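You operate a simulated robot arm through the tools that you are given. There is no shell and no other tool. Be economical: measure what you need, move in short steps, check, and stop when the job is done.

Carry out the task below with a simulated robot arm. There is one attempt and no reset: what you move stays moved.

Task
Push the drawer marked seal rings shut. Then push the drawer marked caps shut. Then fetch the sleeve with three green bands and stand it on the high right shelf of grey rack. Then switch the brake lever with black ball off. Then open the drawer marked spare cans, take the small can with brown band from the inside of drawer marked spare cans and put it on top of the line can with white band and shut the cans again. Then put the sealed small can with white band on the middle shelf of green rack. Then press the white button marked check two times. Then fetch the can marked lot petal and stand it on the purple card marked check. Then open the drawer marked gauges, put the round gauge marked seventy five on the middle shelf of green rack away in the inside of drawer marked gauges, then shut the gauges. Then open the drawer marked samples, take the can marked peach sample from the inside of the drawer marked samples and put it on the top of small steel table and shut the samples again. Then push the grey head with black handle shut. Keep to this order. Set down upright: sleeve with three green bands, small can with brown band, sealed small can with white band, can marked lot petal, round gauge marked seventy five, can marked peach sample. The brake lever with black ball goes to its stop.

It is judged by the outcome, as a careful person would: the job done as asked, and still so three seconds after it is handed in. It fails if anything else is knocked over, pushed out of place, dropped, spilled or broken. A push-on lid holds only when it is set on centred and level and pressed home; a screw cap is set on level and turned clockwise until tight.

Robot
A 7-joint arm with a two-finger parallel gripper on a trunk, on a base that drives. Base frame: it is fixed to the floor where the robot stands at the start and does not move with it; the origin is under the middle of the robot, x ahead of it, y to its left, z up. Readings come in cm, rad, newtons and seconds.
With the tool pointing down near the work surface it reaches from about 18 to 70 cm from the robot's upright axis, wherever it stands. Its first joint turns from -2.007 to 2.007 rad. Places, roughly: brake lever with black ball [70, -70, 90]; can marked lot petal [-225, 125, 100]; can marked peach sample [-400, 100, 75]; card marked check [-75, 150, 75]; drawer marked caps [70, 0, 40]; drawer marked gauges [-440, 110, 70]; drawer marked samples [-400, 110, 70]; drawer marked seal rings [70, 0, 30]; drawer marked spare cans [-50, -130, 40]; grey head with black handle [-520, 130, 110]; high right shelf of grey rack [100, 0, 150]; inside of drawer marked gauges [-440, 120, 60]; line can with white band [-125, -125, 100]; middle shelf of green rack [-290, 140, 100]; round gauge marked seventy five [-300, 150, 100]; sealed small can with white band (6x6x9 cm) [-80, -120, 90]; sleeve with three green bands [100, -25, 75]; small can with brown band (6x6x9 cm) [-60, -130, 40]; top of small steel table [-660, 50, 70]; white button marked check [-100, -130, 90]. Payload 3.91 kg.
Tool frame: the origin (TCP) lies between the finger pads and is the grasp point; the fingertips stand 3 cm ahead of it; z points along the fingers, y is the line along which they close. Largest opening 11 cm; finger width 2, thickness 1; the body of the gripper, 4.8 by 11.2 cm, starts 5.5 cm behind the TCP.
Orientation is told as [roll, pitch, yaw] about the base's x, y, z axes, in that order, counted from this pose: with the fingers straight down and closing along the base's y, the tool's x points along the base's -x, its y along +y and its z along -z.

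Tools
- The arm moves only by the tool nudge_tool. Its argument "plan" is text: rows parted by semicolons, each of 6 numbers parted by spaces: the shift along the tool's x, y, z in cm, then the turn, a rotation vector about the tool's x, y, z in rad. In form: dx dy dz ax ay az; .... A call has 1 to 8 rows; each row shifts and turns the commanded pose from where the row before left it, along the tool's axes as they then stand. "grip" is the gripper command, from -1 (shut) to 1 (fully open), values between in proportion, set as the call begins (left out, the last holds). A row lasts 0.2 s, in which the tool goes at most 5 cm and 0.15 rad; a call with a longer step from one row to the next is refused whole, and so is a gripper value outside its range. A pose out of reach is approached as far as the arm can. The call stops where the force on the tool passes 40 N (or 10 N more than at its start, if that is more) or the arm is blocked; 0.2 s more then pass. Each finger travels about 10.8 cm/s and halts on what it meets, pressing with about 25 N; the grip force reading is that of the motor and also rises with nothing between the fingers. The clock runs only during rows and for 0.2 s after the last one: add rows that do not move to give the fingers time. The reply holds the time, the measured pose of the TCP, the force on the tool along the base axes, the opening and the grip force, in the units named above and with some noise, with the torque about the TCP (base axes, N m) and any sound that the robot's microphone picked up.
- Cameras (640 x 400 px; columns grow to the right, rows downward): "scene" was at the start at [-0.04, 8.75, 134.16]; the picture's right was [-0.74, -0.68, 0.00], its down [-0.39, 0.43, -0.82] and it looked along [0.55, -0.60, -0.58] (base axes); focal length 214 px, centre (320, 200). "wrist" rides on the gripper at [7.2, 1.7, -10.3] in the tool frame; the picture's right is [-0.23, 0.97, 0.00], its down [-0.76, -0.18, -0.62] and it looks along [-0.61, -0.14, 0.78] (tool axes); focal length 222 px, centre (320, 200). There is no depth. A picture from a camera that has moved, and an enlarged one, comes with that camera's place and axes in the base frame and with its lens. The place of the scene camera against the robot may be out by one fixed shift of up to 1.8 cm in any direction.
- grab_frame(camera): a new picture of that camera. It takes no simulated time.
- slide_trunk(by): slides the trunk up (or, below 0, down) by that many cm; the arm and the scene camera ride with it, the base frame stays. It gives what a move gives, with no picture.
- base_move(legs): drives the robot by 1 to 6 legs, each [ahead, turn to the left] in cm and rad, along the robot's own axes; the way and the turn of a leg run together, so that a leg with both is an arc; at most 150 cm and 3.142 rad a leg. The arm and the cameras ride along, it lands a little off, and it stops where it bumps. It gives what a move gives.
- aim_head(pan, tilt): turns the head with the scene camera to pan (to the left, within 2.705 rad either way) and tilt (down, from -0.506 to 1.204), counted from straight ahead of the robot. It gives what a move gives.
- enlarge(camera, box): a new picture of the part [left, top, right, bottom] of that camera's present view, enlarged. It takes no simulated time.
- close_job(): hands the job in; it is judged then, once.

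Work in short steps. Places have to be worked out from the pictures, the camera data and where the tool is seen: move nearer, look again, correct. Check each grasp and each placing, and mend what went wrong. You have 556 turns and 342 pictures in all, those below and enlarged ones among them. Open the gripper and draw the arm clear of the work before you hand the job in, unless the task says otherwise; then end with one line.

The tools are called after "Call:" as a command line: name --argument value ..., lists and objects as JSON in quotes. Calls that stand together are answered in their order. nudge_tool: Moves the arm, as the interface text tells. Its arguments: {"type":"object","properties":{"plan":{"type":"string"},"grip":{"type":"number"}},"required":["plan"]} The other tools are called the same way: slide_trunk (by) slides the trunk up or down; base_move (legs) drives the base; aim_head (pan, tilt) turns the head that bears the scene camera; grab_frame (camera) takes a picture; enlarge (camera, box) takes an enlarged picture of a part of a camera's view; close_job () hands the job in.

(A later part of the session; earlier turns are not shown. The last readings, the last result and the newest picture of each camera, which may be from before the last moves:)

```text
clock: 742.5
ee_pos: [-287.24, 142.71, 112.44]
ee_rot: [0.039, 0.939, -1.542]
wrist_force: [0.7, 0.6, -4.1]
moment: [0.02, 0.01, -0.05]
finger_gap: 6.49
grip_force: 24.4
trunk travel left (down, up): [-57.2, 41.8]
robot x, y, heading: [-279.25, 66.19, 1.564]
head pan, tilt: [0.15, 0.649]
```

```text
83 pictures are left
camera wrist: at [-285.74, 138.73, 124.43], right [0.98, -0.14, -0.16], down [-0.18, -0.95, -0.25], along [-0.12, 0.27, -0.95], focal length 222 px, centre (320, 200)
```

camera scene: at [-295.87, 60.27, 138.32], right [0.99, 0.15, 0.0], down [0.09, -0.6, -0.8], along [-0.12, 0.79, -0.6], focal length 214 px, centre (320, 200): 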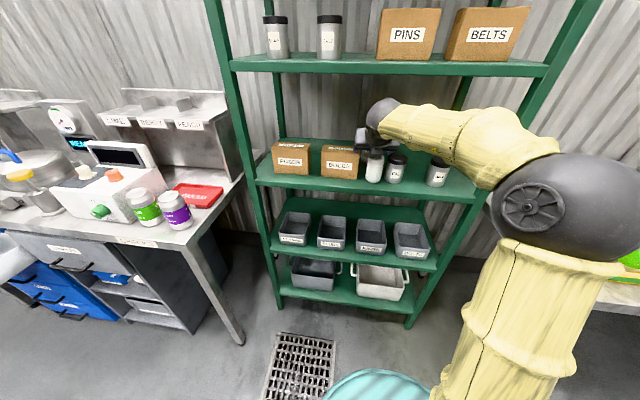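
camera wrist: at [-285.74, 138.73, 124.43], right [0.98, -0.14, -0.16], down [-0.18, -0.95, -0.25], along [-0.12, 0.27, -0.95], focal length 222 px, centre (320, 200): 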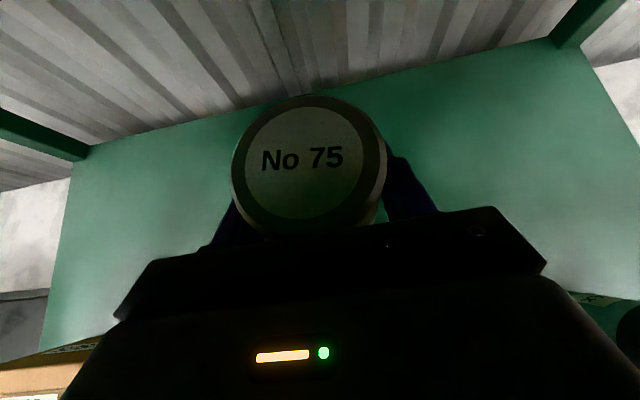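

The camera housing touches the shelf above, with the gauge bottom just ~0.2 cm over the can. I lower slightly and rock the tool flatter with the gauge held; that drops the camera and gains about 3 cm.

Call:
slide_trunk --by -1.5

Call:
nudge_tool --plan "0 0 0 0 0.12 0; 0 0 0 0 0.12 0; 0 0 0 0 0.12 0; 0 0 0 0 0.12 0; 0 0 0 0 0 0"

Call:
slide_trunk --by 4

Call:
grab_frame --camera "wrist"

Call:
enlarge --camera "scene" --box '[300, 60, 440, 240]'

```text
clock: 743.1
ee_pos: [-287.29, 143.18, 112.45]
ee_rot: [0.032, 0.962, -1.555]
wrist_force: [0.4, 0.5, -3.1]
moment: [0.01, 0.01, 0.03]
finger_gap: 6.47
grip_force: 24.9
trunk travel left (down, up): [-55.7, 43.3]
robot x, y, heading: [-278.92, 66.31, 1.561]
head pan, tilt: [0.15, 0.649]
```

```text
clock: 744.3
ee_pos: [-287.23, 143.04, 112.16]
ee_rot: [0.142, 1.439, -1.437]
wrist_force: [0.4, -0.9, -3.6]
moment: [-0.01, -0.04, 0.02]
finger_gap: 6.51
grip_force: 24.9
trunk travel left (down, up): [-55.7, 43.3]
robot x, y, heading: [-279.13, 66.33, 1.571]
head pan, tilt: [0.15, 0.649]
```

```text
clock: 745.1
ee_pos: [-287.34, 143.1, 116.26]
ee_rot: [0.146, 1.437, -1.434]
wrist_force: [0.1, 0.2, -4.7]
moment: [0.01, 0.01, 0.01]
finger_gap: 6.5
grip_force: 24.3
trunk travel left (down, up): [-59.7, 39.3]
robot x, y, heading: [-279.18, 66.17, 1.562]
head pan, tilt: [0.15, 0.649]
```

```text
82 pictures are left
camera wrist: at [-285.69, 133.85, 124.71], right [0.98, -0.04, -0.21], down [-0.17, -0.72, -0.68], along [-0.12, 0.7, -0.71], focal length 222 px, centre (320, 200)
```

wrist: 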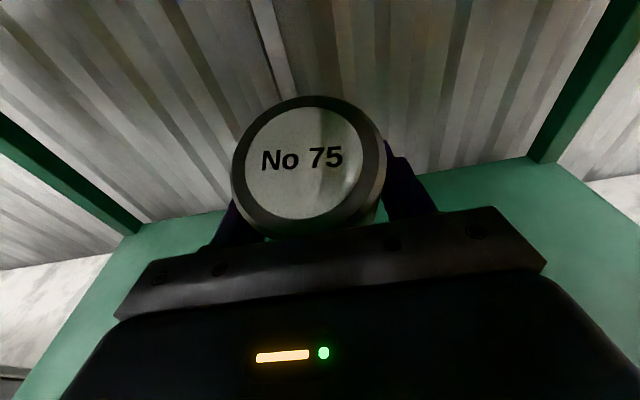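

```text
2.22 times, centred on (370, 150) of scene
camera zoom: at [-295.77, 69.14, 151.22], right [0.99, 0.14, 0.0], down [0.08, -0.6, -0.8], along [-0.11, 0.79, -0.61], focal length 477 px, centre (209, 311)
```

zoom: 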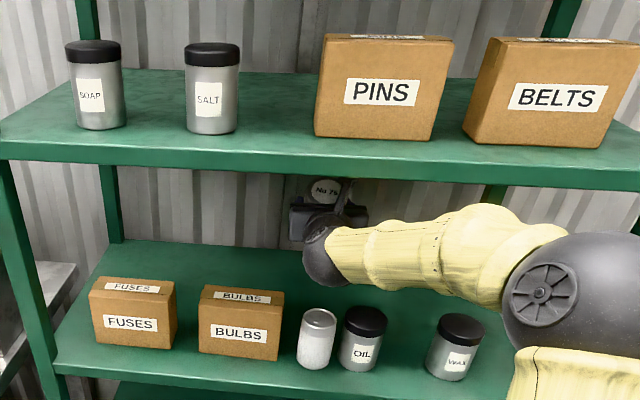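

Now the lowest point of the gauge is ≈108.7, clear of the can by ~3 cm, and nothing touches. I back straight out.

Call:
base_move --legs '[[-12, 0]]'

Call:
enlarge --camera "scene" --box '[280, 100, 440, 260]'

Call:
base_move --legs '[[-30, 0]]'

Call:
enlarge --camera "scene" --box '[240, 120, 440, 280]'

```text
clock: 746.5
ee_pos: [-287.47, 130.96, 116.33]
ee_rot: [0.146, 1.441, -1.433]
wrist_force: [0.8, 0.0, -2.7]
moment: [-0.03, 0.01, -0.01]
finger_gap: 6.5
grip_force: 25.4
trunk travel left (down, up): [-59.7, 39.3]
robot x, y, heading: [-279.18, 54.47, 1.561]
head pan, tilt: [0.15, 0.649]
```

```text
2.50 times, centred on (360, 180) of scene
camera zoom: at [-295.9, 57.02, 151.22], right [0.99, 0.14, 0.0], down [0.08, -0.6, -0.8], along [-0.11, 0.79, -0.6], focal length 536 px, centre (220, 250)
```

zoom: 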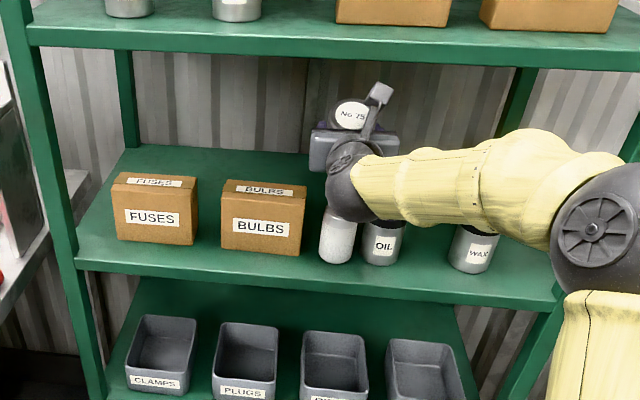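

```text
clock: 748.8
ee_pos: [-287.81, 100.61, 116.27]
ee_rot: [0.147, 1.438, -1.432]
wrist_force: [-0.5, 0.0, -2.2]
moment: [-0.01, 0.02, 0.01]
finger_gap: 6.49
grip_force: 25.6
trunk travel left (down, up): [-59.7, 39.3]
robot x, y, heading: [-279.61, 23.71, 1.56]
head pan, tilt: [0.15, 0.649]
```

```text
2.50 times, centred on (340, 200) of scene
camera zoom: at [-296.22, 26.65, 151.22], right [0.99, 0.14, 0.0], down [0.08, -0.6, -0.8], along [-0.11, 0.79, -0.6], focal length 536 px, centre (270, 200)
```

zoom: 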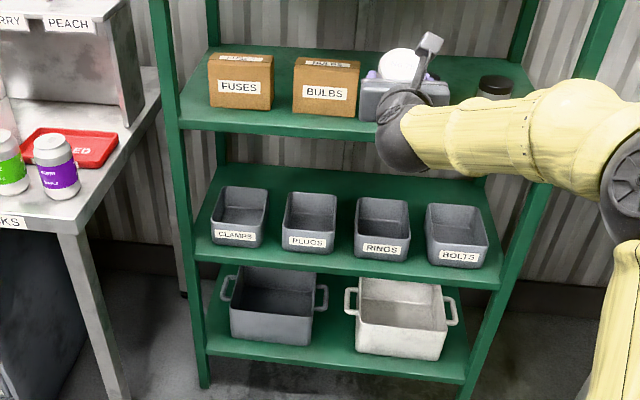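

Out safely. I restore the gauge to upright and drive back to the open GAUGES drawer.

Call:
nudge_tool --plan "0 0 0 0 -0.12 0; 0 0 0 0 -0.12 0; 0 0 0 0 -0.12 0; 0 0 0 0 -0.12 0; 0 0 0 0 0 0"

Call:
base_move --legs '[[0, 1.58], [75, 0], [70, 0], [0, -1.57]]'

Call:
slide_trunk --by 20

Call:
aim_head --pan 0.1 --tilt 0.65

Call:
grab_frame --camera "scene"

Call:
enlarge --camera "scene" --box '[200, 130, 460, 300]'

```text
clock: 750.0
ee_pos: [-287.67, 100.77, 116.26]
ee_rot: [0.033, 0.958, -1.551]
wrist_force: [-0.3, -1.1, -2.6]
moment: [0.0, -0.03, 0.01]
finger_gap: 6.51
grip_force: 25.1
trunk travel left (down, up): [-59.7, 39.3]
robot x, y, heading: [-279.38, 24.23, 1.561]
head pan, tilt: [0.15, 0.649]
```

```text
clock: 769.9
ee_pos: [-430.81, 102.7, 116.22]
ee_rot: [0.033, 0.96, -1.574]
wrist_force: [-0.3, 0.0, -3.5]
moment: [0.0, 0.0, 0.01]
finger_gap: 6.51
grip_force: 24.8
trunk travel left (down, up): [-59.7, 39.3]
robot x, y, heading: [-424.91, 25.6, 1.54]
head pan, tilt: [0.15, 0.649]
```

```text
clock: 772.0
ee_pos: [-430.72, 102.86, 136.17]
ee_rot: [0.033, 0.959, -1.575]
wrist_force: [0.5, 0.3, -3.0]
moment: [0.0, 0.02, 0.02]
finger_gap: 6.5
grip_force: 24.3
trunk travel left (down, up): [-79.7, 19.3]
robot x, y, heading: [-424.65, 26.08, 1.535]
head pan, tilt: [0.15, 0.649]
```

```text
clock: 772.7
ee_pos: [-430.88, 102.65, 136.19]
ee_rot: [0.033, 0.96, -1.575]
wrist_force: [0.1, 0.9, -3.6]
moment: [0.02, -0.04, 0.01]
finger_gap: 6.5
grip_force: 24.9
trunk travel left (down, up): [-79.7, 19.3]
robot x, y, heading: [-424.29, 25.89, 1.538]
head pan, tilt: [0.099, 0.649]
```

```text
78 pictures are left
camera scene: at [-440.63, 28.98, 171.22], right [1.0, 0.07, 0.0], down [0.04, -0.6, -0.8], along [-0.05, 0.79, -0.6], focal length 214 px, centre (320, 200)
```

scene: 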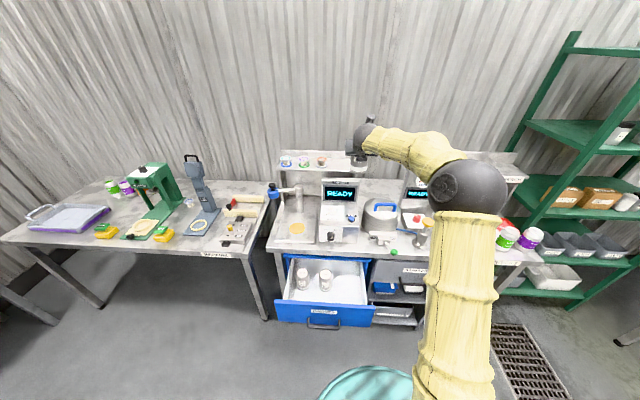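

```text
2.35 times, centred on (330, 215) of scene
camera zoom: at [-440.63, 28.98, 171.22], right [1.0, 0.07, 0.0], down [0.04, -0.6, -0.8], along [-0.05, 0.79, -0.6], focal length 505 px, centre (296, 165)
```

zoom: 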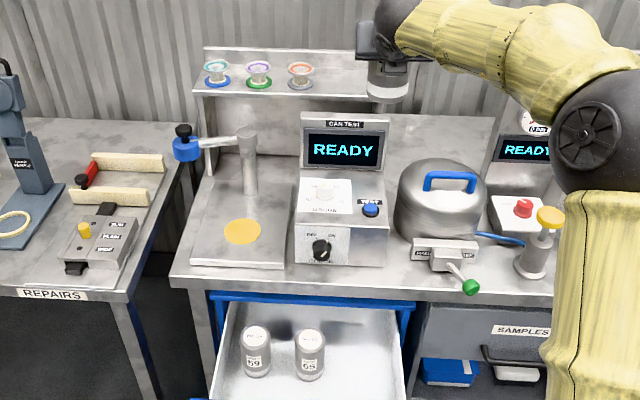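

The hand at this tilt would hit the drawer front, so I need to regrip more steeply. The yellow disc on the press plate, about (-458.5,113.7), is a flat spot to set the gauge down for a moment. I move over to it.

Call:
base_move --legs '[[-16, 0.03], [0, 1.57], [28, 0], [0, -1.57], [14, 0]]'

Call:
slide_trunk --by -28

Call:
grab_frame --camera "wrist"

Call:
enlarge --camera "scene" --box '[240, 60, 440, 220]'

```text
clock: 788.2
ee_pos: [-460.49, 100.78, 136.25]
ee_rot: [0.033, 0.96, -1.555]
wrist_force: [-0.3, 0.4, -2.7]
moment: [0.02, 0.01, 0.04]
finger_gap: 6.49
grip_force: 25.1
trunk travel left (down, up): [-79.7, 19.3]
robot x, y, heading: [-452.75, 24.28, 1.557]
head pan, tilt: [0.099, 0.649]
```

```text
clock: 791.0
ee_pos: [-460.5, 100.88, 108.22]
ee_rot: [0.031, 0.96, -1.555]
wrist_force: [-0.2, 0.0, -2.7]
moment: [0.02, 0.01, 0.01]
finger_gap: 6.48
grip_force: 25.0
trunk travel left (down, up): [-51.7, 47.3]
robot x, y, heading: [-453.07, 23.83, 1.561]
head pan, tilt: [0.099, 0.649]
```

```text
76 pictures are left
camera wrist: at [-458.97, 96.62, 120.08], right [0.98, -0.14, -0.17], down [-0.18, -0.95, -0.27], along [-0.12, 0.29, -0.95], focal length 222 px, centre (320, 200)
```

wrist: 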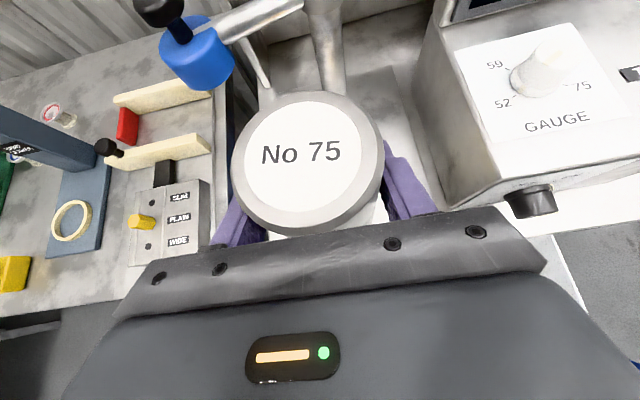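

```text
2.50 times, centred on (340, 140) of scene
camera zoom: at [-468.91, 26.92, 143.22], right [1.0, 0.09, 0.0], down [0.05, -0.6, -0.8], along [-0.07, 0.79, -0.6], focal length 536 px, centre (270, 350)
```

zoom: 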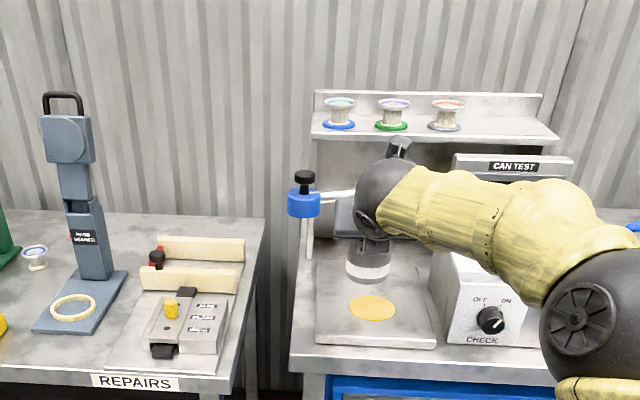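

I align x, lower to just above the plate and move forward over the disc.

Call:
nudge_tool --plan "0 2.6 0 0 0 0; 0 0 0 0 0 0"

Call:
slide_trunk --by -9

Call:
base_move --legs '[[13, 0]]'

Call:
enlarge --camera "scene" --box '[260, 60, 420, 220]'

```text
clock: 791.6
ee_pos: [-457.86, 100.91, 108.23]
ee_rot: [0.033, 0.959, -1.555]
wrist_force: [0.2, -0.6, -3.8]
moment: [-0.03, 0.02, -0.02]
finger_gap: 6.5
grip_force: 24.8
trunk travel left (down, up): [-51.7, 47.3]
robot x, y, heading: [-452.87, 24.05, 1.56]
head pan, tilt: [0.099, 0.649]
```

```text
clock: 792.9
ee_pos: [-457.83, 100.88, 99.31]
ee_rot: [0.033, 0.959, -1.554]
wrist_force: [0.4, -0.3, -2.7]
moment: [-0.03, -0.01, 0.01]
finger_gap: 6.48
grip_force: 25.2
trunk travel left (down, up): [-42.7, 56.3]
robot x, y, heading: [-452.55, 24.05, 1.559]
head pan, tilt: [0.099, 0.649]
```

```text
clock: 794.3
ee_pos: [-457.91, 114.08, 99.16]
ee_rot: [0.034, 0.958, -1.553]
wrist_force: [-0.2, 0.0, -3.0]
moment: [0.02, -0.01, 0.0]
finger_gap: 6.47
grip_force: 25.1
trunk travel left (down, up): [-42.7, 56.3]
robot x, y, heading: [-452.3, 36.98, 1.563]
head pan, tilt: [0.099, 0.649]
```

```text
2.50 times, centred on (340, 140) of scene
camera zoom: at [-468.77, 40.08, 134.21], right [1.0, 0.09, 0.0], down [0.05, -0.6, -0.8], along [-0.07, 0.79, -0.61], focal length 536 px, centre (270, 350)
```

zoom: 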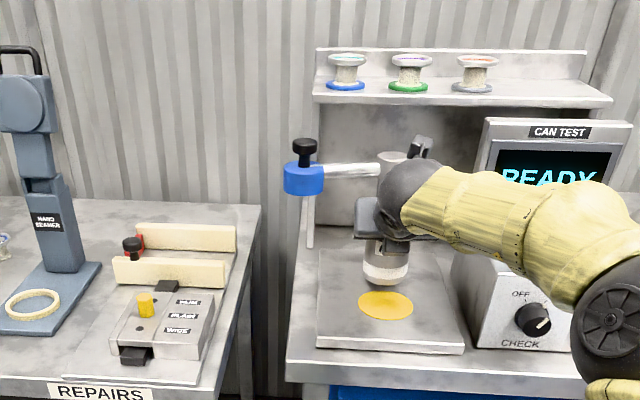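

Gauge is right over the disc. I lower gently to contact.

Call:
nudge_tool --plan "-0.4 0 -0.57 0 0 0; -1.64 0 1.15 0 0 0; -0.82 0 0.57 0 0 0; -0.33 0 0.23 0 0 0; -0.33 0 0.23 0 0 0; 0 0 0 0 0 0"

Call:
nudge_tool --plan "-0.25 0 0.17 0 0 0; -0.25 0 0.17 0 0 0; -0.25 0 0.17 0 0 0; 0 0 0 0 0 0"

```text
clock: 795.7
ee_pos: [-458.0, 113.18, 95.7]
ee_rot: [0.032, 0.962, -1.555]
wrist_force: [-1.7, 2.0, 16.7]
moment: [0.12, 0.58, -0.09]
finger_gap: 6.52
grip_force: 25.0
trunk travel left (down, up): [-42.7, 56.3]
robot x, y, heading: [-452.5, 37.2, 1.558]
head pan, tilt: [0.099, 0.649]
```

```text
clock: 796.7
ee_pos: [-457.91, 113.06, 94.7]
ee_rot: [0.036, 0.961, -1.552]
wrist_force: [-4.0, -0.3, 15.7]
moment: [-0.05, 0.56, 0.06]
finger_gap: 6.53
grip_force: 25.2
trunk travel left (down, up): [-42.7, 56.3]
robot x, y, heading: [-452.89, 37.07, 1.563]
head pan, tilt: [0.099, 0.649]
```

Contact. I release and look.

Call:
nudge_tool --plan "0 0 0 0 0 0; 0 0 0 0 0 0; 0 0 0 0 0 0" --grip 0.45

Call:
nudge_tool --plan "0 0 -2.5 0 0 0; 0 0 -3 0 0 0; 0 0 -3 0 0 0; 0 0 -3 0 0 0; 0 0 0 0 0 0"

Call:
grab_frame --camera "wrist"

```text
clock: 797.5
ee_pos: [-457.93, 113.25, 94.57]
ee_rot: [0.036, 0.958, -1.551]
wrist_force: [-0.8, -0.5, 0.3]
moment: [0.01, -0.01, -0.04]
finger_gap: 7.98
grip_force: 0.1
trunk travel left (down, up): [-42.7, 56.3]
robot x, y, heading: [-452.58, 37.57, 1.56]
head pan, tilt: [0.099, 0.649]
```

```text
clock: 798.7
ee_pos: [-458.12, 103.74, 101.09]
ee_rot: [0.035, 0.96, -1.553]
wrist_force: [0.1, -0.2, 0.4]
moment: [-0.03, 0.02, 0.0]
finger_gap: 7.98
grip_force: 0.1
trunk travel left (down, up): [-42.7, 56.3]
robot x, y, heading: [-453.05, 37.23, 1.563]
head pan, tilt: [0.099, 0.649]
```

```text
73 pictures are left
camera wrist: at [-456.62, 99.62, 113.02], right [0.98, -0.14, -0.17], down [-0.18, -0.95, -0.27], along [-0.12, 0.29, -0.95], focal length 222 px, centre (320, 200)
```

wrist: 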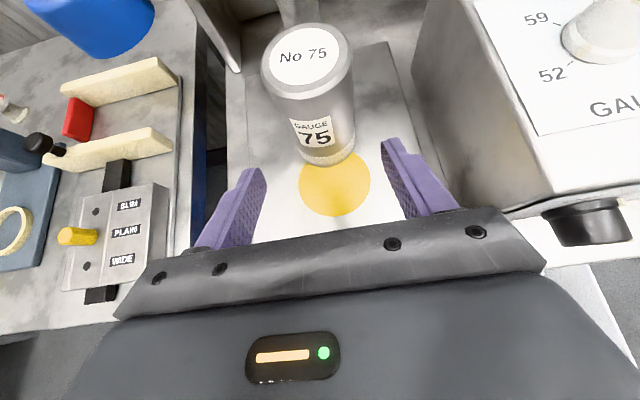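

Gauge stands upright at about (-457.8,115.6), top z≈99. I tilt the tool steeper (0.5 rad) and regrip from above near its top.

Call:
nudge_tool --plan "0 0 -1 0 -0.115 0; 0 0 -1 0 -0.115 0; 0 0 -1 0 -0.115 0; 0 0 0 0 -0.115 0; 0 0 0 0 0 0"

Call:
grab_frame --camera "wrist"

```text
clock: 799.9
ee_pos: [-458.14, 101.78, 103.24]
ee_rot: [0.021, 0.497, -1.571]
wrist_force: [-1.0, 0.3, 1.2]
moment: [0.01, -0.04, 0.0]
finger_gap: 7.97
grip_force: 0.0
trunk travel left (down, up): [-42.7, 56.3]
robot x, y, heading: [-453.0, 37.13, 1.564]
head pan, tilt: [0.099, 0.649]
```

```text
72 pictures are left
camera wrist: at [-456.56, 103.19, 115.79], right [0.97, -0.21, -0.09], down [-0.19, -0.97, 0.18], along [-0.12, -0.16, -0.98], focal length 222 px, centre (320, 200)
```

wrist: 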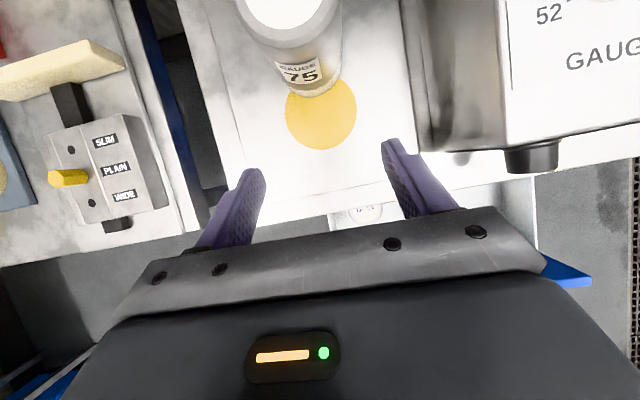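

Call:
nudge_tool --plan "2.9 0.3 1 0 0 0; 2.9 0 1 0 0 0; 2.9 0 1 0 0 0; 0 0 2.5 0 0 0; 0 0 2 0 0 0; 0 0 0 0 0 0"

Call:
grab_frame --camera "wrist"

```text
clock: 801.3
ee_pos: [-457.68, 112.95, 100.71]
ee_rot: [0.022, 0.5, -1.57]
wrist_force: [-0.1, -0.7, 0.2]
moment: [0.02, 0.03, 0.0]
finger_gap: 7.95
grip_force: 0.0
trunk travel left (down, up): [-42.7, 56.3]
robot x, y, heading: [-452.74, 36.98, 1.563]
head pan, tilt: [0.099, 0.649]
```

```text
71 pictures are left
camera wrist: at [-456.16, 114.46, 113.26], right [0.97, -0.21, -0.09], down [-0.19, -0.97, 0.18], along [-0.12, -0.16, -0.98], focal length 222 px, centre (320, 200)
```

wrist: 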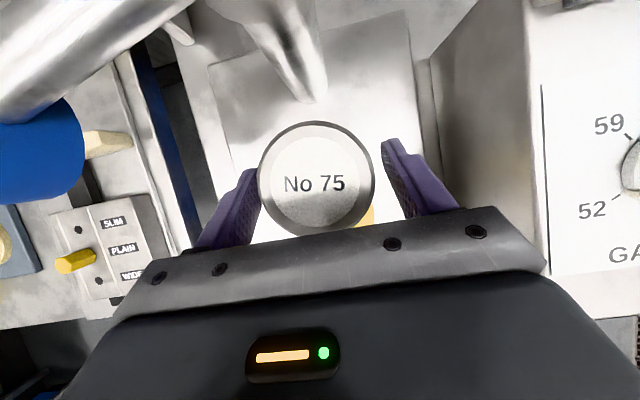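

Gauge top sits between the fingers. I lower onto it, close, and lift.

Call:
nudge_tool --plan "-0.9 -0.2 2.2 0 0 0; -0.9 0 2.2 0 0 0; 0 0 0 0 0 0"

Call:
nudge_tool --plan "0 0 0 0 0 0; 0 0 0 0 0 0; 0 0 0 0 0 0" --grip -1

Call:
slide_trunk --by 14

Call:
base_move --legs '[[-45, 0]]'

Call:
grab_frame --camera "scene"

```text
clock: 802.2
ee_pos: [-457.84, 113.5, 96.66]
ee_rot: [0.019, 0.516, -1.572]
wrist_force: [0.7, 0.9, 8.3]
moment: [-0.23, 0.0, 0.02]
finger_gap: 8.0
grip_force: 0.1
trunk travel left (down, up): [-42.7, 56.3]
robot x, y, heading: [-452.52, 37.44, 1.563]
head pan, tilt: [0.099, 0.649]
stopped in row 3: the force on the tool passed its limit at 41 N (the readings are from after the stop); the commanded pose is now the measured one
```

```text
clock: 803.0
ee_pos: [-457.94, 113.37, 96.52]
ee_rot: [0.02, 0.516, -1.573]
wrist_force: [-2.6, 3.1, 18.1]
moment: [0.17, 0.63, -0.14]
finger_gap: 6.52
grip_force: 24.7
trunk travel left (down, up): [-42.7, 56.3]
robot x, y, heading: [-452.54, 37.55, 1.563]
head pan, tilt: [0.099, 0.649]
```

```text
clock: 804.6
ee_pos: [-457.91, 113.5, 110.31]
ee_rot: [0.019, 0.51, -1.569]
wrist_force: [0.6, -0.1, -3.9]
moment: [-0.01, -0.02, -0.02]
finger_gap: 6.48
grip_force: 25.1
trunk travel left (down, up): [-56.7, 42.3]
robot x, y, heading: [-452.44, 37.32, 1.561]
head pan, tilt: [0.099, 0.649]
```

```text
clock: 807.8
ee_pos: [-458.57, 68.11, 110.31]
ee_rot: [0.019, 0.513, -1.565]
wrist_force: [-0.1, -0.1, -3.5]
moment: [0.0, 0.02, 0.01]
finger_gap: 6.5
grip_force: 25.2
trunk travel left (down, up): [-56.7, 42.3]
robot x, y, heading: [-452.79, -8.28, 1.57]
head pan, tilt: [0.099, 0.649]
```

```text
70 pictures are left
camera scene: at [-469.07, -5.38, 148.22], right [1.0, 0.1, 0.0], down [0.06, -0.6, -0.8], along [-0.08, 0.79, -0.6], focal length 214 px, centre (320, 200)
```

scene: 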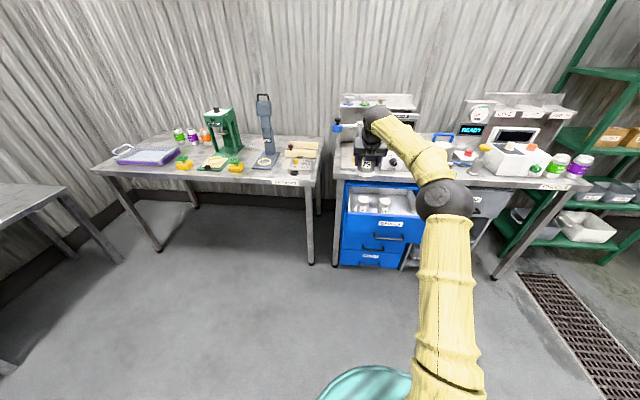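

Gauge held. I shift right 28 cm and move over the drawer's free slot.

Call:
base_move --legs '[[0, -1.57], [28, 0], [0, 1.57], [18, 0]]'

Call:
enlarge --camera "scene" --box '[250, 120, 410, 250]'

Call:
grab_frame --camera "wrist"

```text
clock: 822.3
ee_pos: [-427.37, 85.63, 110.29]
ee_rot: [0.018, 0.508, -1.589]
wrist_force: [-0.4, 0.6, -2.6]
moment: [-0.02, 0.01, -0.03]
finger_gap: 6.5
grip_force: 25.4
trunk travel left (down, up): [-56.7, 42.3]
robot x, y, heading: [-423.65, 9.57, 1.539]
head pan, tilt: [0.099, 0.649]
```

```text
3.08 times, centred on (330, 185) of scene
camera zoom: at [-439.65, 12.45, 148.22], right [1.0, 0.07, 0.0], down [0.04, -0.6, -0.8], along [-0.05, 0.79, -0.6], focal length 660 px, centre (289, 246)
```

zoom: 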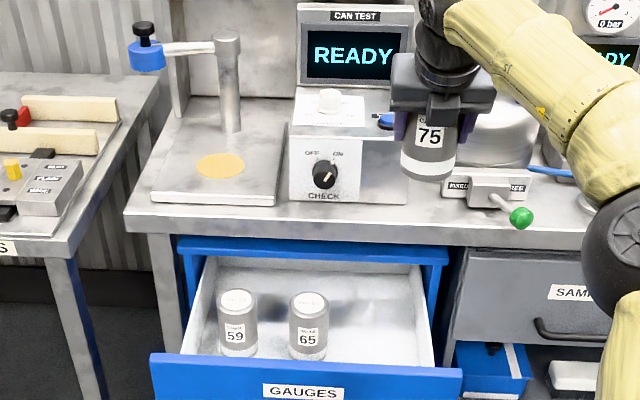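

```text
68 pictures are left
camera wrist: at [-425.74, 86.88, 122.93], right [0.97, -0.23, -0.09], down [-0.21, -0.96, 0.17], along [-0.13, -0.14, -0.98], focal length 222 px, centre (320, 200)
```

wrist: 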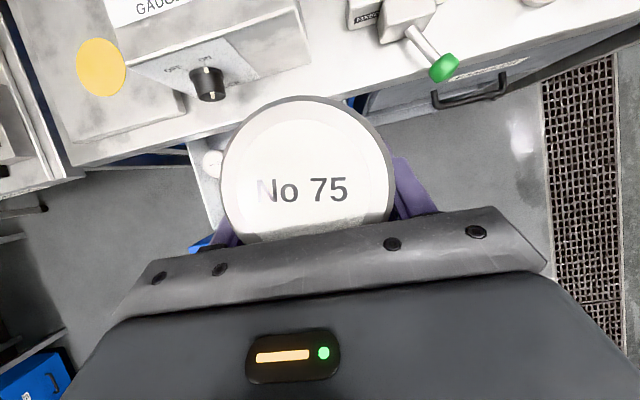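

The slot is clear. I shift 2.3 cm left and lower into the drawer.

Call:
nudge_tool --plan "0 -2.3 0 0 0 0; 0 0 0 0 0 0"

Call:
slide_trunk --by -30

Call:
enlarge --camera "scene" --box '[240, 80, 420, 220]'

```text
clock: 822.9
ee_pos: [-429.84, 85.62, 110.31]
ee_rot: [0.02, 0.511, -1.591]
wrist_force: [0.7, -0.2, -2.7]
moment: [-0.02, -0.01, 0.05]
finger_gap: 6.49
grip_force: 24.9
trunk travel left (down, up): [-56.7, 42.3]
robot x, y, heading: [-423.84, 9.36, 1.537]
head pan, tilt: [0.099, 0.649]
```

```text
clock: 825.9
ee_pos: [-429.74, 85.55, 80.37]
ee_rot: [0.02, 0.51, -1.59]
wrist_force: [-0.6, 0.0, -2.5]
moment: [-0.04, 0.01, 0.03]
finger_gap: 6.48
grip_force: 24.7
trunk travel left (down, up): [-26.7, 72.3]
robot x, y, heading: [-423.78, 9.11, 1.537]
head pan, tilt: [0.099, 0.649]
```

```text
2.86 times, centred on (330, 150) of scene
camera zoom: at [-439.65, 12.45, 118.22], right [1.0, 0.07, 0.0], down [0.04, -0.6, -0.8], along [-0.05, 0.79, -0.6], focal length 613 px, centre (291, 343)
```

zoom: 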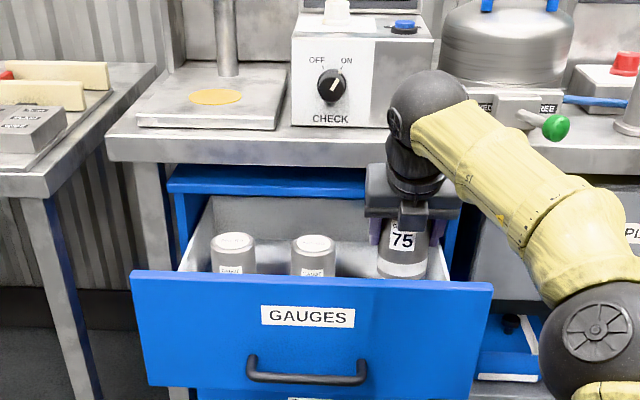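

Call:
slide_trunk --by -4.5

Call:
nudge_tool --plan "-0.25 0 0.44 0 0 0; -0.25 0 0.44 0 0 0; -0.25 0 0.44 0 0 0; -0.25 0 0.44 0 0 0; 0 0 0 0 0 0"

```text
clock: 826.8
ee_pos: [-429.67, 85.64, 75.78]
ee_rot: [0.021, 0.509, -1.589]
wrist_force: [0.3, 0.6, -2.8]
moment: [-0.02, 0.01, 0.02]
finger_gap: 6.49
grip_force: 24.9
trunk travel left (down, up): [-22.2, 76.8]
robot x, y, heading: [-423.51, 9.39, 1.541]
head pan, tilt: [0.099, 0.649]
```

```text
clock: 828.0
ee_pos: [-429.72, 85.65, 73.81]
ee_rot: [0.02, 0.51, -1.589]
wrist_force: [0.6, 0.3, -3.8]
moment: [-0.01, 0.0, -0.01]
finger_gap: 6.49
grip_force: 24.6
trunk travel left (down, up): [-22.2, 76.8]
robot x, y, heading: [-423.83, 9.09, 1.537]
head pan, tilt: [0.099, 0.649]
```

Call:
nudge_tool --plan "-0.2 0 0.35 0 0 0; -0.2 0 0.35 0 0 0; -0.2 0 0.35 0 0 0; -0.2 0 0.35 0 0 0; 0 0 0 0 0 0"

```text
clock: 829.2
ee_pos: [-429.53, 85.45, 72.2]
ee_rot: [0.019, 0.509, -1.59]
wrist_force: [0.7, -0.2, -2.8]
moment: [0.0, 0.02, -0.03]
finger_gap: 6.49
grip_force: 25.5
trunk travel left (down, up): [-22.2, 76.8]
robot x, y, heading: [-423.39, 9.2, 1.541]
head pan, tilt: [0.099, 0.649]
```

Call:
nudge_tool --plan "-0.2 0 0.35 0 0 0; -0.2 0 0.35 0 0 0; -0.2 0 0.35 0 0 0; -0.2 0 0.35 0 0 0; 0 0 0 0 0 0"

```text
clock: 830.4
ee_pos: [-429.8, 85.5, 70.54]
ee_rot: [0.018, 0.509, -1.59]
wrist_force: [0.1, -1.1, -2.8]
moment: [-0.03, 0.0, -0.02]
finger_gap: 6.53
grip_force: 25.1
trunk travel left (down, up): [-22.2, 76.8]
robot x, y, heading: [-423.62, 9.06, 1.544]
head pan, tilt: [0.099, 0.649]
```

Call:
nudge_tool --plan "-0.15 0 0.26 0 0 0; -0.15 0 0.26 0 0 0; -0.15 0 0.26 0 0 0; -0.15 0 0.26 0 0 0; 0 0 0 0 0 0"

Call:
enlarge --camera "scene" --box '[250, 70, 400, 190]'

```text
clock: 831.6
ee_pos: [-429.5, 85.4, 69.36]
ee_rot: [0.019, 0.509, -1.59]
wrist_force: [0.7, -0.4, -2.7]
moment: [-0.01, 0.0, 0.01]
finger_gap: 6.48
grip_force: 25.6
trunk travel left (down, up): [-22.2, 76.8]
robot x, y, heading: [-423.56, 9.04, 1.541]
head pan, tilt: [0.099, 0.649]
```

```text
3.33 times, centred on (325, 130) of scene
camera zoom: at [-439.65, 12.45, 113.72], right [1.0, 0.07, 0.0], down [0.04, -0.6, -0.8], along [-0.05, 0.79, -0.6], focal length 715 px, centre (303, 433)
```

zoom: 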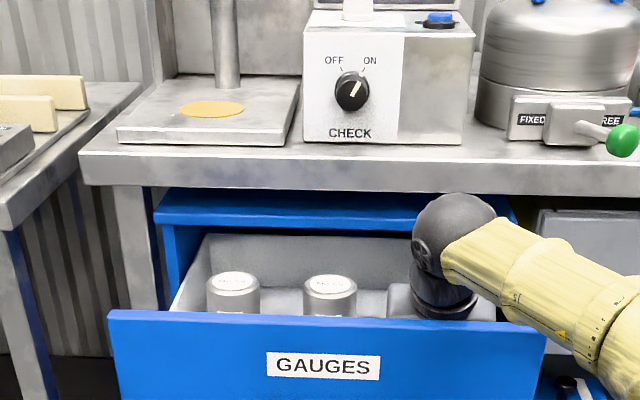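

Call:
nudge_tool --plan "-0.15 0 0.26 0 0 0; -0.15 0 0.26 0 0 0; -0.15 0 0.26 0 0 0; -0.15 0 0.26 0 0 0; 0 0 0 0 0 0"

```text
clock: 832.8
ee_pos: [-429.62, 85.44, 69.03]
ee_rot: [0.015, 0.528, -1.594]
wrist_force: [1.2, -0.4, 16.6]
moment: [-0.94, 0.28, 0.0]
finger_gap: 6.5
grip_force: 24.9
trunk travel left (down, up): [-22.2, 76.8]
robot x, y, heading: [-423.55, 9.57, 1.543]
head pan, tilt: [0.099, 0.649]
stopped in row 5: the force on the tool passed its limit at 41 N (the readings are from after the stop); the commanded pose is now the measured one
```

Contact may be the hand against the drawer front. I raise a little, shift 2 cm deeper, and lower again.

Call:
nudge_tool --plan "0.2 0 -0.35 0.0 -0.015 0; 0.87 0 0.49 0 0 0; 0.87 0 0.49 0 0 0; 0 0 0 0 0 0"

Call:
nudge_tool --plan "-0.15 0 0.26 0 0 0; -0.15 0 0.26 0 0 0; -0.15 0 0.26 0 0 0; 0 0 0 0 0 0"

```text
clock: 833.8
ee_pos: [-429.65, 87.59, 68.98]
ee_rot: [0.015, 0.505, -1.591]
wrist_force: [-2.1, 1.0, 6.4]
moment: [0.31, 0.37, 0.06]
finger_gap: 6.49
grip_force: 24.6
trunk travel left (down, up): [-22.2, 76.8]
robot x, y, heading: [-423.41, 9.24, 1.539]
head pan, tilt: [0.099, 0.649]
```

```text
clock: 834.6
ee_pos: [-429.63, 87.51, 68.9]
ee_rot: [0.011, 0.521, -1.597]
wrist_force: [0.8, -0.3, 15.4]
moment: [-0.17, 0.34, -0.05]
finger_gap: 6.47
grip_force: 24.9
trunk travel left (down, up): [-22.2, 76.8]
robot x, y, heading: [-423.31, 9.62, 1.537]
head pan, tilt: [0.099, 0.649]
stopped in row 4: the force on the tool passed its limit at 41 N (the readings are from after the stop); the commanded pose is now the measured one
```

Now the gauge itself is on the drawer floor. I release and withdraw along the tool, then look.

Call:
nudge_tool --plan "0.1 0 -0.17 0 -0.012 0; 0 0 0 0 0 0"

Call:
nudge_tool --plan "0 0 0 0 0 0; 0 0 0 0 0 0; 0 0 0 0 0 0" --grip 0.35

Call:
slide_trunk --by 18

Call:
grab_frame --camera "wrist"

```text
clock: 835.2
ee_pos: [-429.6, 87.48, 69.0]
ee_rot: [0.012, 0.505, -1.596]
wrist_force: [2.0, 1.2, 15.8]
moment: [0.6, 0.14, -0.08]
finger_gap: 6.46
grip_force: 25.3
trunk travel left (down, up): [-22.2, 76.8]
robot x, y, heading: [-423.51, 9.51, 1.543]
head pan, tilt: [0.099, 0.649]
```

```text
clock: 836.0
ee_pos: [-429.69, 87.62, 68.84]
ee_rot: [0.011, 0.504, -1.595]
wrist_force: [3.0, -1.7, 14.4]
moment: [-0.27, 0.16, 0.06]
finger_gap: 7.43
grip_force: 0.1
trunk travel left (down, up): [-22.2, 76.8]
robot x, y, heading: [-423.69, 9.53, 1.539]
head pan, tilt: [0.099, 0.649]
```

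```text
clock: 838.0
ee_pos: [-429.76, 87.56, 86.78]
ee_rot: [0.013, 0.503, -1.595]
wrist_force: [0.3, 0.7, 0.8]
moment: [0.03, -0.01, -0.01]
finger_gap: 7.44
grip_force: 0.0
trunk travel left (down, up): [-40.2, 58.8]
robot x, y, heading: [-423.66, 9.2, 1.541]
head pan, tilt: [0.099, 0.649]
```

```text
65 pictures are left
camera wrist: at [-427.97, 88.97, 99.33], right [0.97, -0.23, -0.1], down [-0.21, -0.96, 0.18], along [-0.13, -0.15, -0.98], focal length 222 px, centre (320, 200)
```

wrist: 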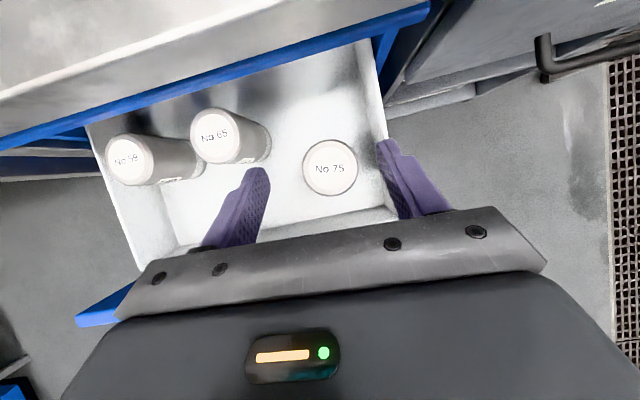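

Gauge 75 stands upright inside. I back off, close the fingers, and line up to push the drawer shut above its handle.

Call:
base_move --legs '[[-26, 0]]'

Call:
nudge_tool --plan "0 -3 0 0 0.1 0; 0 -3 0 0 0.1 0; 0 -3 0 0 0.1 0; 0 -3 0 0 0 0; 0 0 0 0 0 0" --grip -1

Call:
slide_trunk --by -10.5

Call:
grab_frame --camera "scene"

```text
clock: 840.1
ee_pos: [-430.1, 61.37, 86.73]
ee_rot: [0.014, 0.501, -1.6]
wrist_force: [0.1, -0.2, 0.9]
moment: [0.01, 0.0, 0.0]
finger_gap: 7.43
grip_force: 0.2
trunk travel left (down, up): [-40.2, 58.8]
robot x, y, heading: [-424.69, -17.23, 1.538]
head pan, tilt: [0.099, 0.649]
```

```text
clock: 841.4
ee_pos: [-442.2, 61.73, 86.73]
ee_rot: [0.016, 0.803, -1.596]
wrist_force: [-0.2, -1.4, 0.2]
moment: [-0.01, -0.01, -0.05]
finger_gap: 0.02
grip_force: 24.8
trunk travel left (down, up): [-40.2, 58.8]
robot x, y, heading: [-424.28, -17.21, 1.537]
head pan, tilt: [0.099, 0.649]
```

```text
clock: 842.7
ee_pos: [-442.04, 61.6, 76.25]
ee_rot: [0.015, 0.803, -1.596]
wrist_force: [-0.5, 0.2, 0.0]
moment: [-0.02, 0.01, -0.01]
finger_gap: 0.01
grip_force: 24.6
trunk travel left (down, up): [-29.7, 69.3]
robot x, y, heading: [-424.24, -16.94, 1.531]
head pan, tilt: [0.099, 0.649]
```

```text
64 pictures are left
camera scene: at [-440.53, -13.73, 121.22], right [1.0, 0.06, 0.0], down [0.04, -0.6, -0.8], along [-0.05, 0.79, -0.6], focal length 214 px, centre (320, 200)
```

scene: 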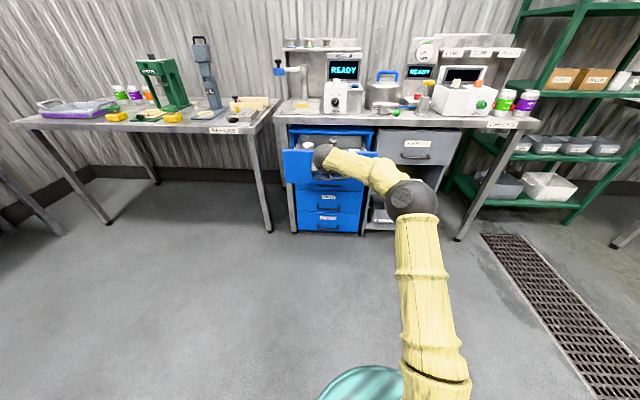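

Call:
base_move --legs '[[31, 0]]'

Call:
base_move --legs '[[2.5, 0]]'

Call:
base_move --legs '[[1.5, 0]]'

Call:
grab_frame --camera "scene"

```text
clock: 845.1
ee_pos: [-441.35, 92.91, 76.13]
ee_rot: [0.018, 0.802, -1.59]
wrist_force: [-0.4, -0.1, -0.1]
moment: [0.02, -0.02, 0.0]
finger_gap: 0.01
grip_force: 24.6
trunk travel left (down, up): [-29.7, 69.3]
robot x, y, heading: [-423.22, 14.19, 1.541]
head pan, tilt: [0.099, 0.649]
```

```text
clock: 845.9
ee_pos: [-441.28, 95.28, 76.18]
ee_rot: [0.018, 0.799, -1.59]
wrist_force: [2.9, -20.0, -4.7]
moment: [-0.45, -0.11, -0.04]
finger_gap: 0.0
grip_force: 25.0
trunk travel left (down, up): [-29.7, 69.3]
robot x, y, heading: [-423.21, 16.58, 1.537]
head pan, tilt: [0.099, 0.649]
```

```text
clock: 846.7
ee_pos: [-441.5, 95.16, 76.07]
ee_rot: [0.018, 0.788, -1.594]
wrist_force: [4.6, -17.0, 5.2]
moment: [-0.11, -0.03, -0.09]
finger_gap: 0.0
grip_force: 24.6
trunk travel left (down, up): [-29.7, 69.3]
robot x, y, heading: [-423.14, 16.91, 1.54]
head pan, tilt: [0.099, 0.649]
stopped in leg 1: the force on the tool passed its limit at 63 N (the readings are from after the stop); the commanded pose is now the measured one
```

```text
63 pictures are left
camera scene: at [-439.32, 20.11, 121.23], right [1.0, 0.07, 0.0], down [0.04, -0.6, -0.8], along [-0.05, 0.8, -0.6], focal length 214 px, centre (320, 200)
```

scene: 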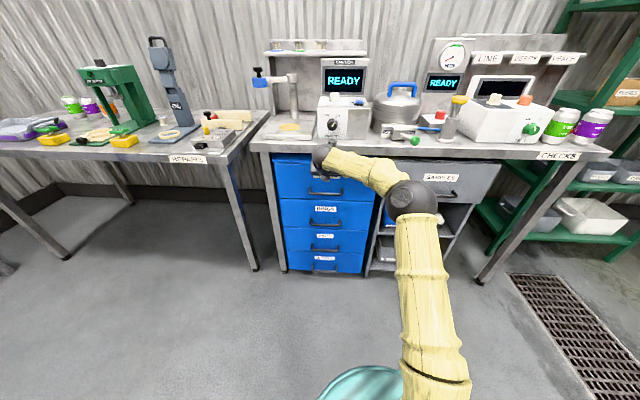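

GAUGES is shut. Next the SAMPLES drawer (handle ≈ (-394.5,95.5,69)): I back off, re-roll the tool for pulling, and shift right.

Call:
base_move --legs '[[-30, 0]]'

Call:
slide_trunk --by 8

Call:
nudge_tool --plan "0 3.5 0 0 -0.1 0; 0 3.5 0 0 -0.1 0; 0 3 0 0 -0.1 0; 0 0 0 0 0 -0.15; 0 0 0 0 0 -0.15; 0 0 0 0 0 -0.15; 0 0 0 0 0 -0.15; 0 0 0 0 0 -0.15" --grip -0.36

Call:
nudge_tool --plan "0 0 0 0 0 -0.15; 0 0 0 0 0 -0.15; 0 0 0 0 0 -0.15; 0 0 0 0 0 -0.15; 0 0 0 0 0 -0.15; 0 0 0 0 0 -0.08; 0 0 0 0 0 0"

Call:
base_move --legs '[[0, -1.54], [36, 0], [0, 1.565]]'

Call:
grab_frame --camera "wrist"

```text
clock: 849.0
ee_pos: [-441.95, 65.43, 75.84]
ee_rot: [0.018, 0.787, -1.6]
wrist_force: [0.2, -0.4, -0.2]
moment: [0.02, 0.02, 0.02]
finger_gap: 0.0
grip_force: 25.3
trunk travel left (down, up): [-29.7, 69.3]
robot x, y, heading: [-424.28, -12.86, 1.531]
head pan, tilt: [0.099, 0.649]
```

```text
clock: 850.2
ee_pos: [-442.11, 65.47, 83.8]
ee_rot: [0.019, 0.788, -1.6]
wrist_force: [0.2, -0.4, 0.2]
moment: [0.02, 0.0, -0.01]
finger_gap: 0.0
grip_force: 24.8
trunk travel left (down, up): [-37.7, 61.3]
robot x, y, heading: [-424.34, -12.66, 1.528]
head pan, tilt: [0.099, 0.649]
```

```text
clock: 852.0
ee_pos: [-431.94, 64.96, 83.86]
ee_rot: [0.358, 0.339, -0.796]
wrist_force: [0.3, -0.5, -0.1]
moment: [0.01, 0.0, 0.02]
finger_gap: 3.51
grip_force: 0.1
trunk travel left (down, up): [-37.7, 61.3]
robot x, y, heading: [-424.07, -12.69, 1.531]
head pan, tilt: [0.099, 0.649]
```

```text
clock: 853.6
ee_pos: [-431.9, 65.1, 84.07]
ee_rot: [0.487, -0.016, -0.034]
wrist_force: [-0.2, 1.1, 0.3]
moment: [0.01, 0.0, -0.01]
finger_gap: 3.53
grip_force: 0.1
trunk travel left (down, up): [-37.7, 61.3]
robot x, y, heading: [-424.26, -13.01, 1.533]
head pan, tilt: [0.099, 0.649]
```

```text
clock: 867.3
ee_pos: [-398.07, 63.79, 84.04]
ee_rot: [0.487, -0.018, -0.012]
wrist_force: [0.1, -0.1, -0.6]
moment: [0.0, 0.02, -0.01]
finger_gap: 3.5
grip_force: 0.1
trunk travel left (down, up): [-37.7, 61.3]
robot x, y, heading: [-388.13, -14.01, 1.559]
head pan, tilt: [0.099, 0.649]
```

```text
62 pictures are left
camera wrist: at [-405.42, 60.55, 93.78], right [0.23, 0.86, 0.46], down [0.75, -0.46, 0.48], along [0.62, 0.23, -0.75], focal length 222 px, centre (320, 200)
```

wrist: 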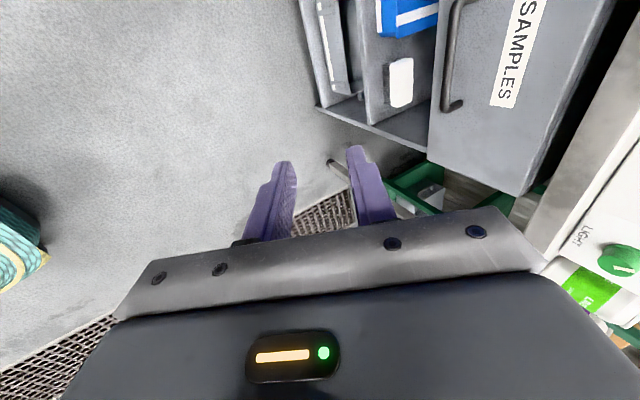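

Bar at about (-395.5, y≈94.5, z≈67.5). I lower, centre and drive forward to ~10 cm short.

Call:
slide_trunk --by -7.5

Call:
base_move --legs '[[24, 0]]'

Call:
nudge_tool --plan "-1.8 0 0 0 0 0; 0 0 0 0 0 0"

Call:
grab_frame --camera "wrist"

```text
clock: 868.4
ee_pos: [-398.13, 63.79, 76.48]
ee_rot: [0.487, -0.018, -0.01]
wrist_force: [-0.2, 0.4, 0.2]
moment: [0.0, 0.03, 0.02]
finger_gap: 3.51
grip_force: 0.1
trunk travel left (down, up): [-30.2, 68.8]
robot x, y, heading: [-388.66, -13.87, 1.558]
head pan, tilt: [0.099, 0.649]
```

```text
clock: 870.4
ee_pos: [-397.7, 88.07, 76.53]
ee_rot: [0.488, -0.017, -0.013]
wrist_force: [0.1, -0.4, 0.0]
moment: [0.02, 0.01, -0.01]
finger_gap: 3.53
grip_force: 0.2
trunk travel left (down, up): [-30.2, 68.8]
robot x, y, heading: [-388.61, 10.29, 1.552]
head pan, tilt: [0.099, 0.649]
```

```text
clock: 871.0
ee_pos: [-395.67, 87.77, 76.42]
ee_rot: [0.487, -0.017, -0.012]
wrist_force: [-1.1, -1.1, -0.2]
moment: [0.03, 0.03, 0.0]
finger_gap: 3.5
grip_force: 0.0
trunk travel left (down, up): [-30.2, 68.8]
robot x, y, heading: [-387.91, 10.34, 1.553]
head pan, tilt: [0.099, 0.649]
```

```text
61 pictures are left
camera wrist: at [-403.05, 84.66, 86.27], right [0.23, 0.86, 0.46], down [0.75, -0.46, 0.48], along [0.62, 0.23, -0.75], focal length 222 px, centre (320, 200)
```

wrist: 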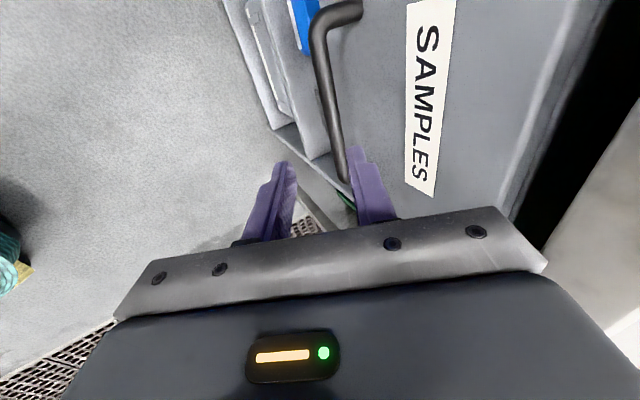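

Bar measured at (y 94.0, z 67.5): 1.3 cm off-axis, 10.8 cm ahead. I shift and go in.

Call:
nudge_tool --plan "0 0.7 1.5 0 0 0; 0 0.6 2 0 0 0; 0 0 2 0 0 0; 0 0 2 0 0 0; 0 0 1.5 0 0 0; 0 0 0 0 0 0"

Call:
grab_frame --camera "wrist"

```text
clock: 872.4
ee_pos: [-395.57, 93.34, 69.08]
ee_rot: [0.488, -0.017, -0.013]
wrist_force: [-0.2, -1.2, 1.2]
moment: [-0.04, -0.01, 0.0]
finger_gap: 3.53
grip_force: 0.2
trunk travel left (down, up): [-30.2, 68.8]
robot x, y, heading: [-388.43, 10.15, 1.552]
head pan, tilt: [0.099, 0.649]
```

```text
60 pictures are left
camera wrist: at [-402.88, 90.08, 78.94], right [0.23, 0.86, 0.46], down [0.75, -0.46, 0.48], along [0.62, 0.23, -0.75], focal length 222 px, centre (320, 200)
```

wrist: 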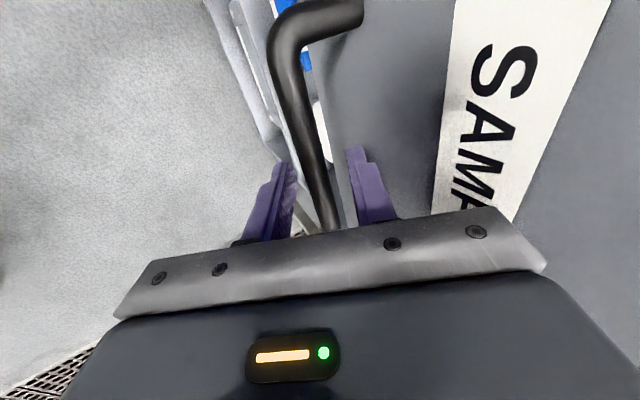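

Bar is between the fingers. I close and pull out.

Call:
nudge_tool --plan "0 0 0.4 0 0 0; 0 0 0 0 0 0; 0 0 0 0 0 0; 0 0 0 0 0 0" --grip -1

Call:
base_move --legs '[[-24, 0]]'

Call:
nudge_tool --plan "0 0 0 0 0 0; 0 0 0 0 0 0; 0 0 -3 0 0 0; 0 0 -4 0 0 0; 0 0 -4 0 0 0; 0 0 -4 0 0 0; 0 0 0 0 0 0" --grip -0.36

Call:
slide_trunk --by 30

Call:
grab_frame --camera "scene"

```text
clock: 873.4
ee_pos: [-395.51, 93.26, 69.18]
ee_rot: [0.488, -0.016, -0.013]
wrist_force: [3.9, -18.4, 10.5]
moment: [-0.11, -0.67, 0.46]
finger_gap: 1.36
grip_force: 44.9
trunk travel left (down, up): [-30.2, 68.8]
robot x, y, heading: [-388.11, 9.96, 1.558]
head pan, tilt: [0.099, 0.649]
```

```text
clock: 875.4
ee_pos: [-395.57, 69.25, 69.07]
ee_rot: [0.491, -0.019, -0.016]
wrist_force: [27.7, -0.2, 17.9]
moment: [0.08, -0.85, 0.44]
finger_gap: 1.39
grip_force: 45.0
trunk travel left (down, up): [-30.2, 68.8]
robot x, y, heading: [-388.5, -14.28, 1.55]
head pan, tilt: [0.099, 0.649]
```

```text
clock: 877.0
ee_pos: [-396.1, 62.29, 82.18]
ee_rot: [0.488, -0.022, -0.016]
wrist_force: [0.7, -0.2, -0.7]
moment: [0.01, 0.0, 0.0]
finger_gap: 3.53
grip_force: 0.2
trunk travel left (down, up): [-30.2, 68.8]
robot x, y, heading: [-388.68, -13.83, 1.555]
head pan, tilt: [0.099, 0.649]
```

```text
clock: 880.0
ee_pos: [-396.15, 62.29, 112.02]
ee_rot: [0.489, -0.019, -0.016]
wrist_force: [0.2, -0.1, -0.6]
moment: [-0.03, 0.0, 0.02]
finger_gap: 3.53
grip_force: 0.0
trunk travel left (down, up): [-60.2, 38.8]
robot x, y, heading: [-388.5, -14.09, 1.557]
head pan, tilt: [0.099, 0.649]
```

```text
59 pictures are left
camera scene: at [-404.73, -11.05, 151.72], right [1.0, 0.08, 0.0], down [0.05, -0.6, -0.8], along [-0.07, 0.79, -0.6], focal length 214 px, centre (320, 200)
```

scene: 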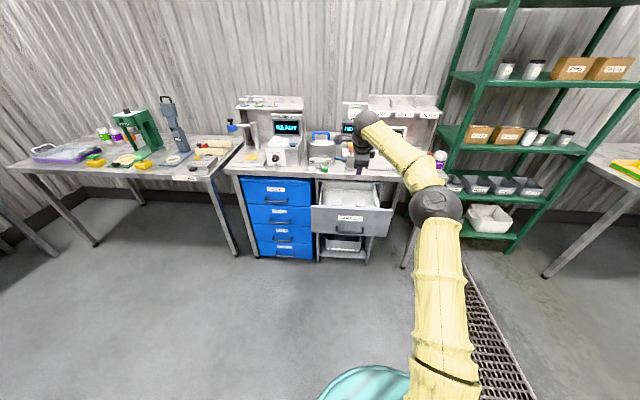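

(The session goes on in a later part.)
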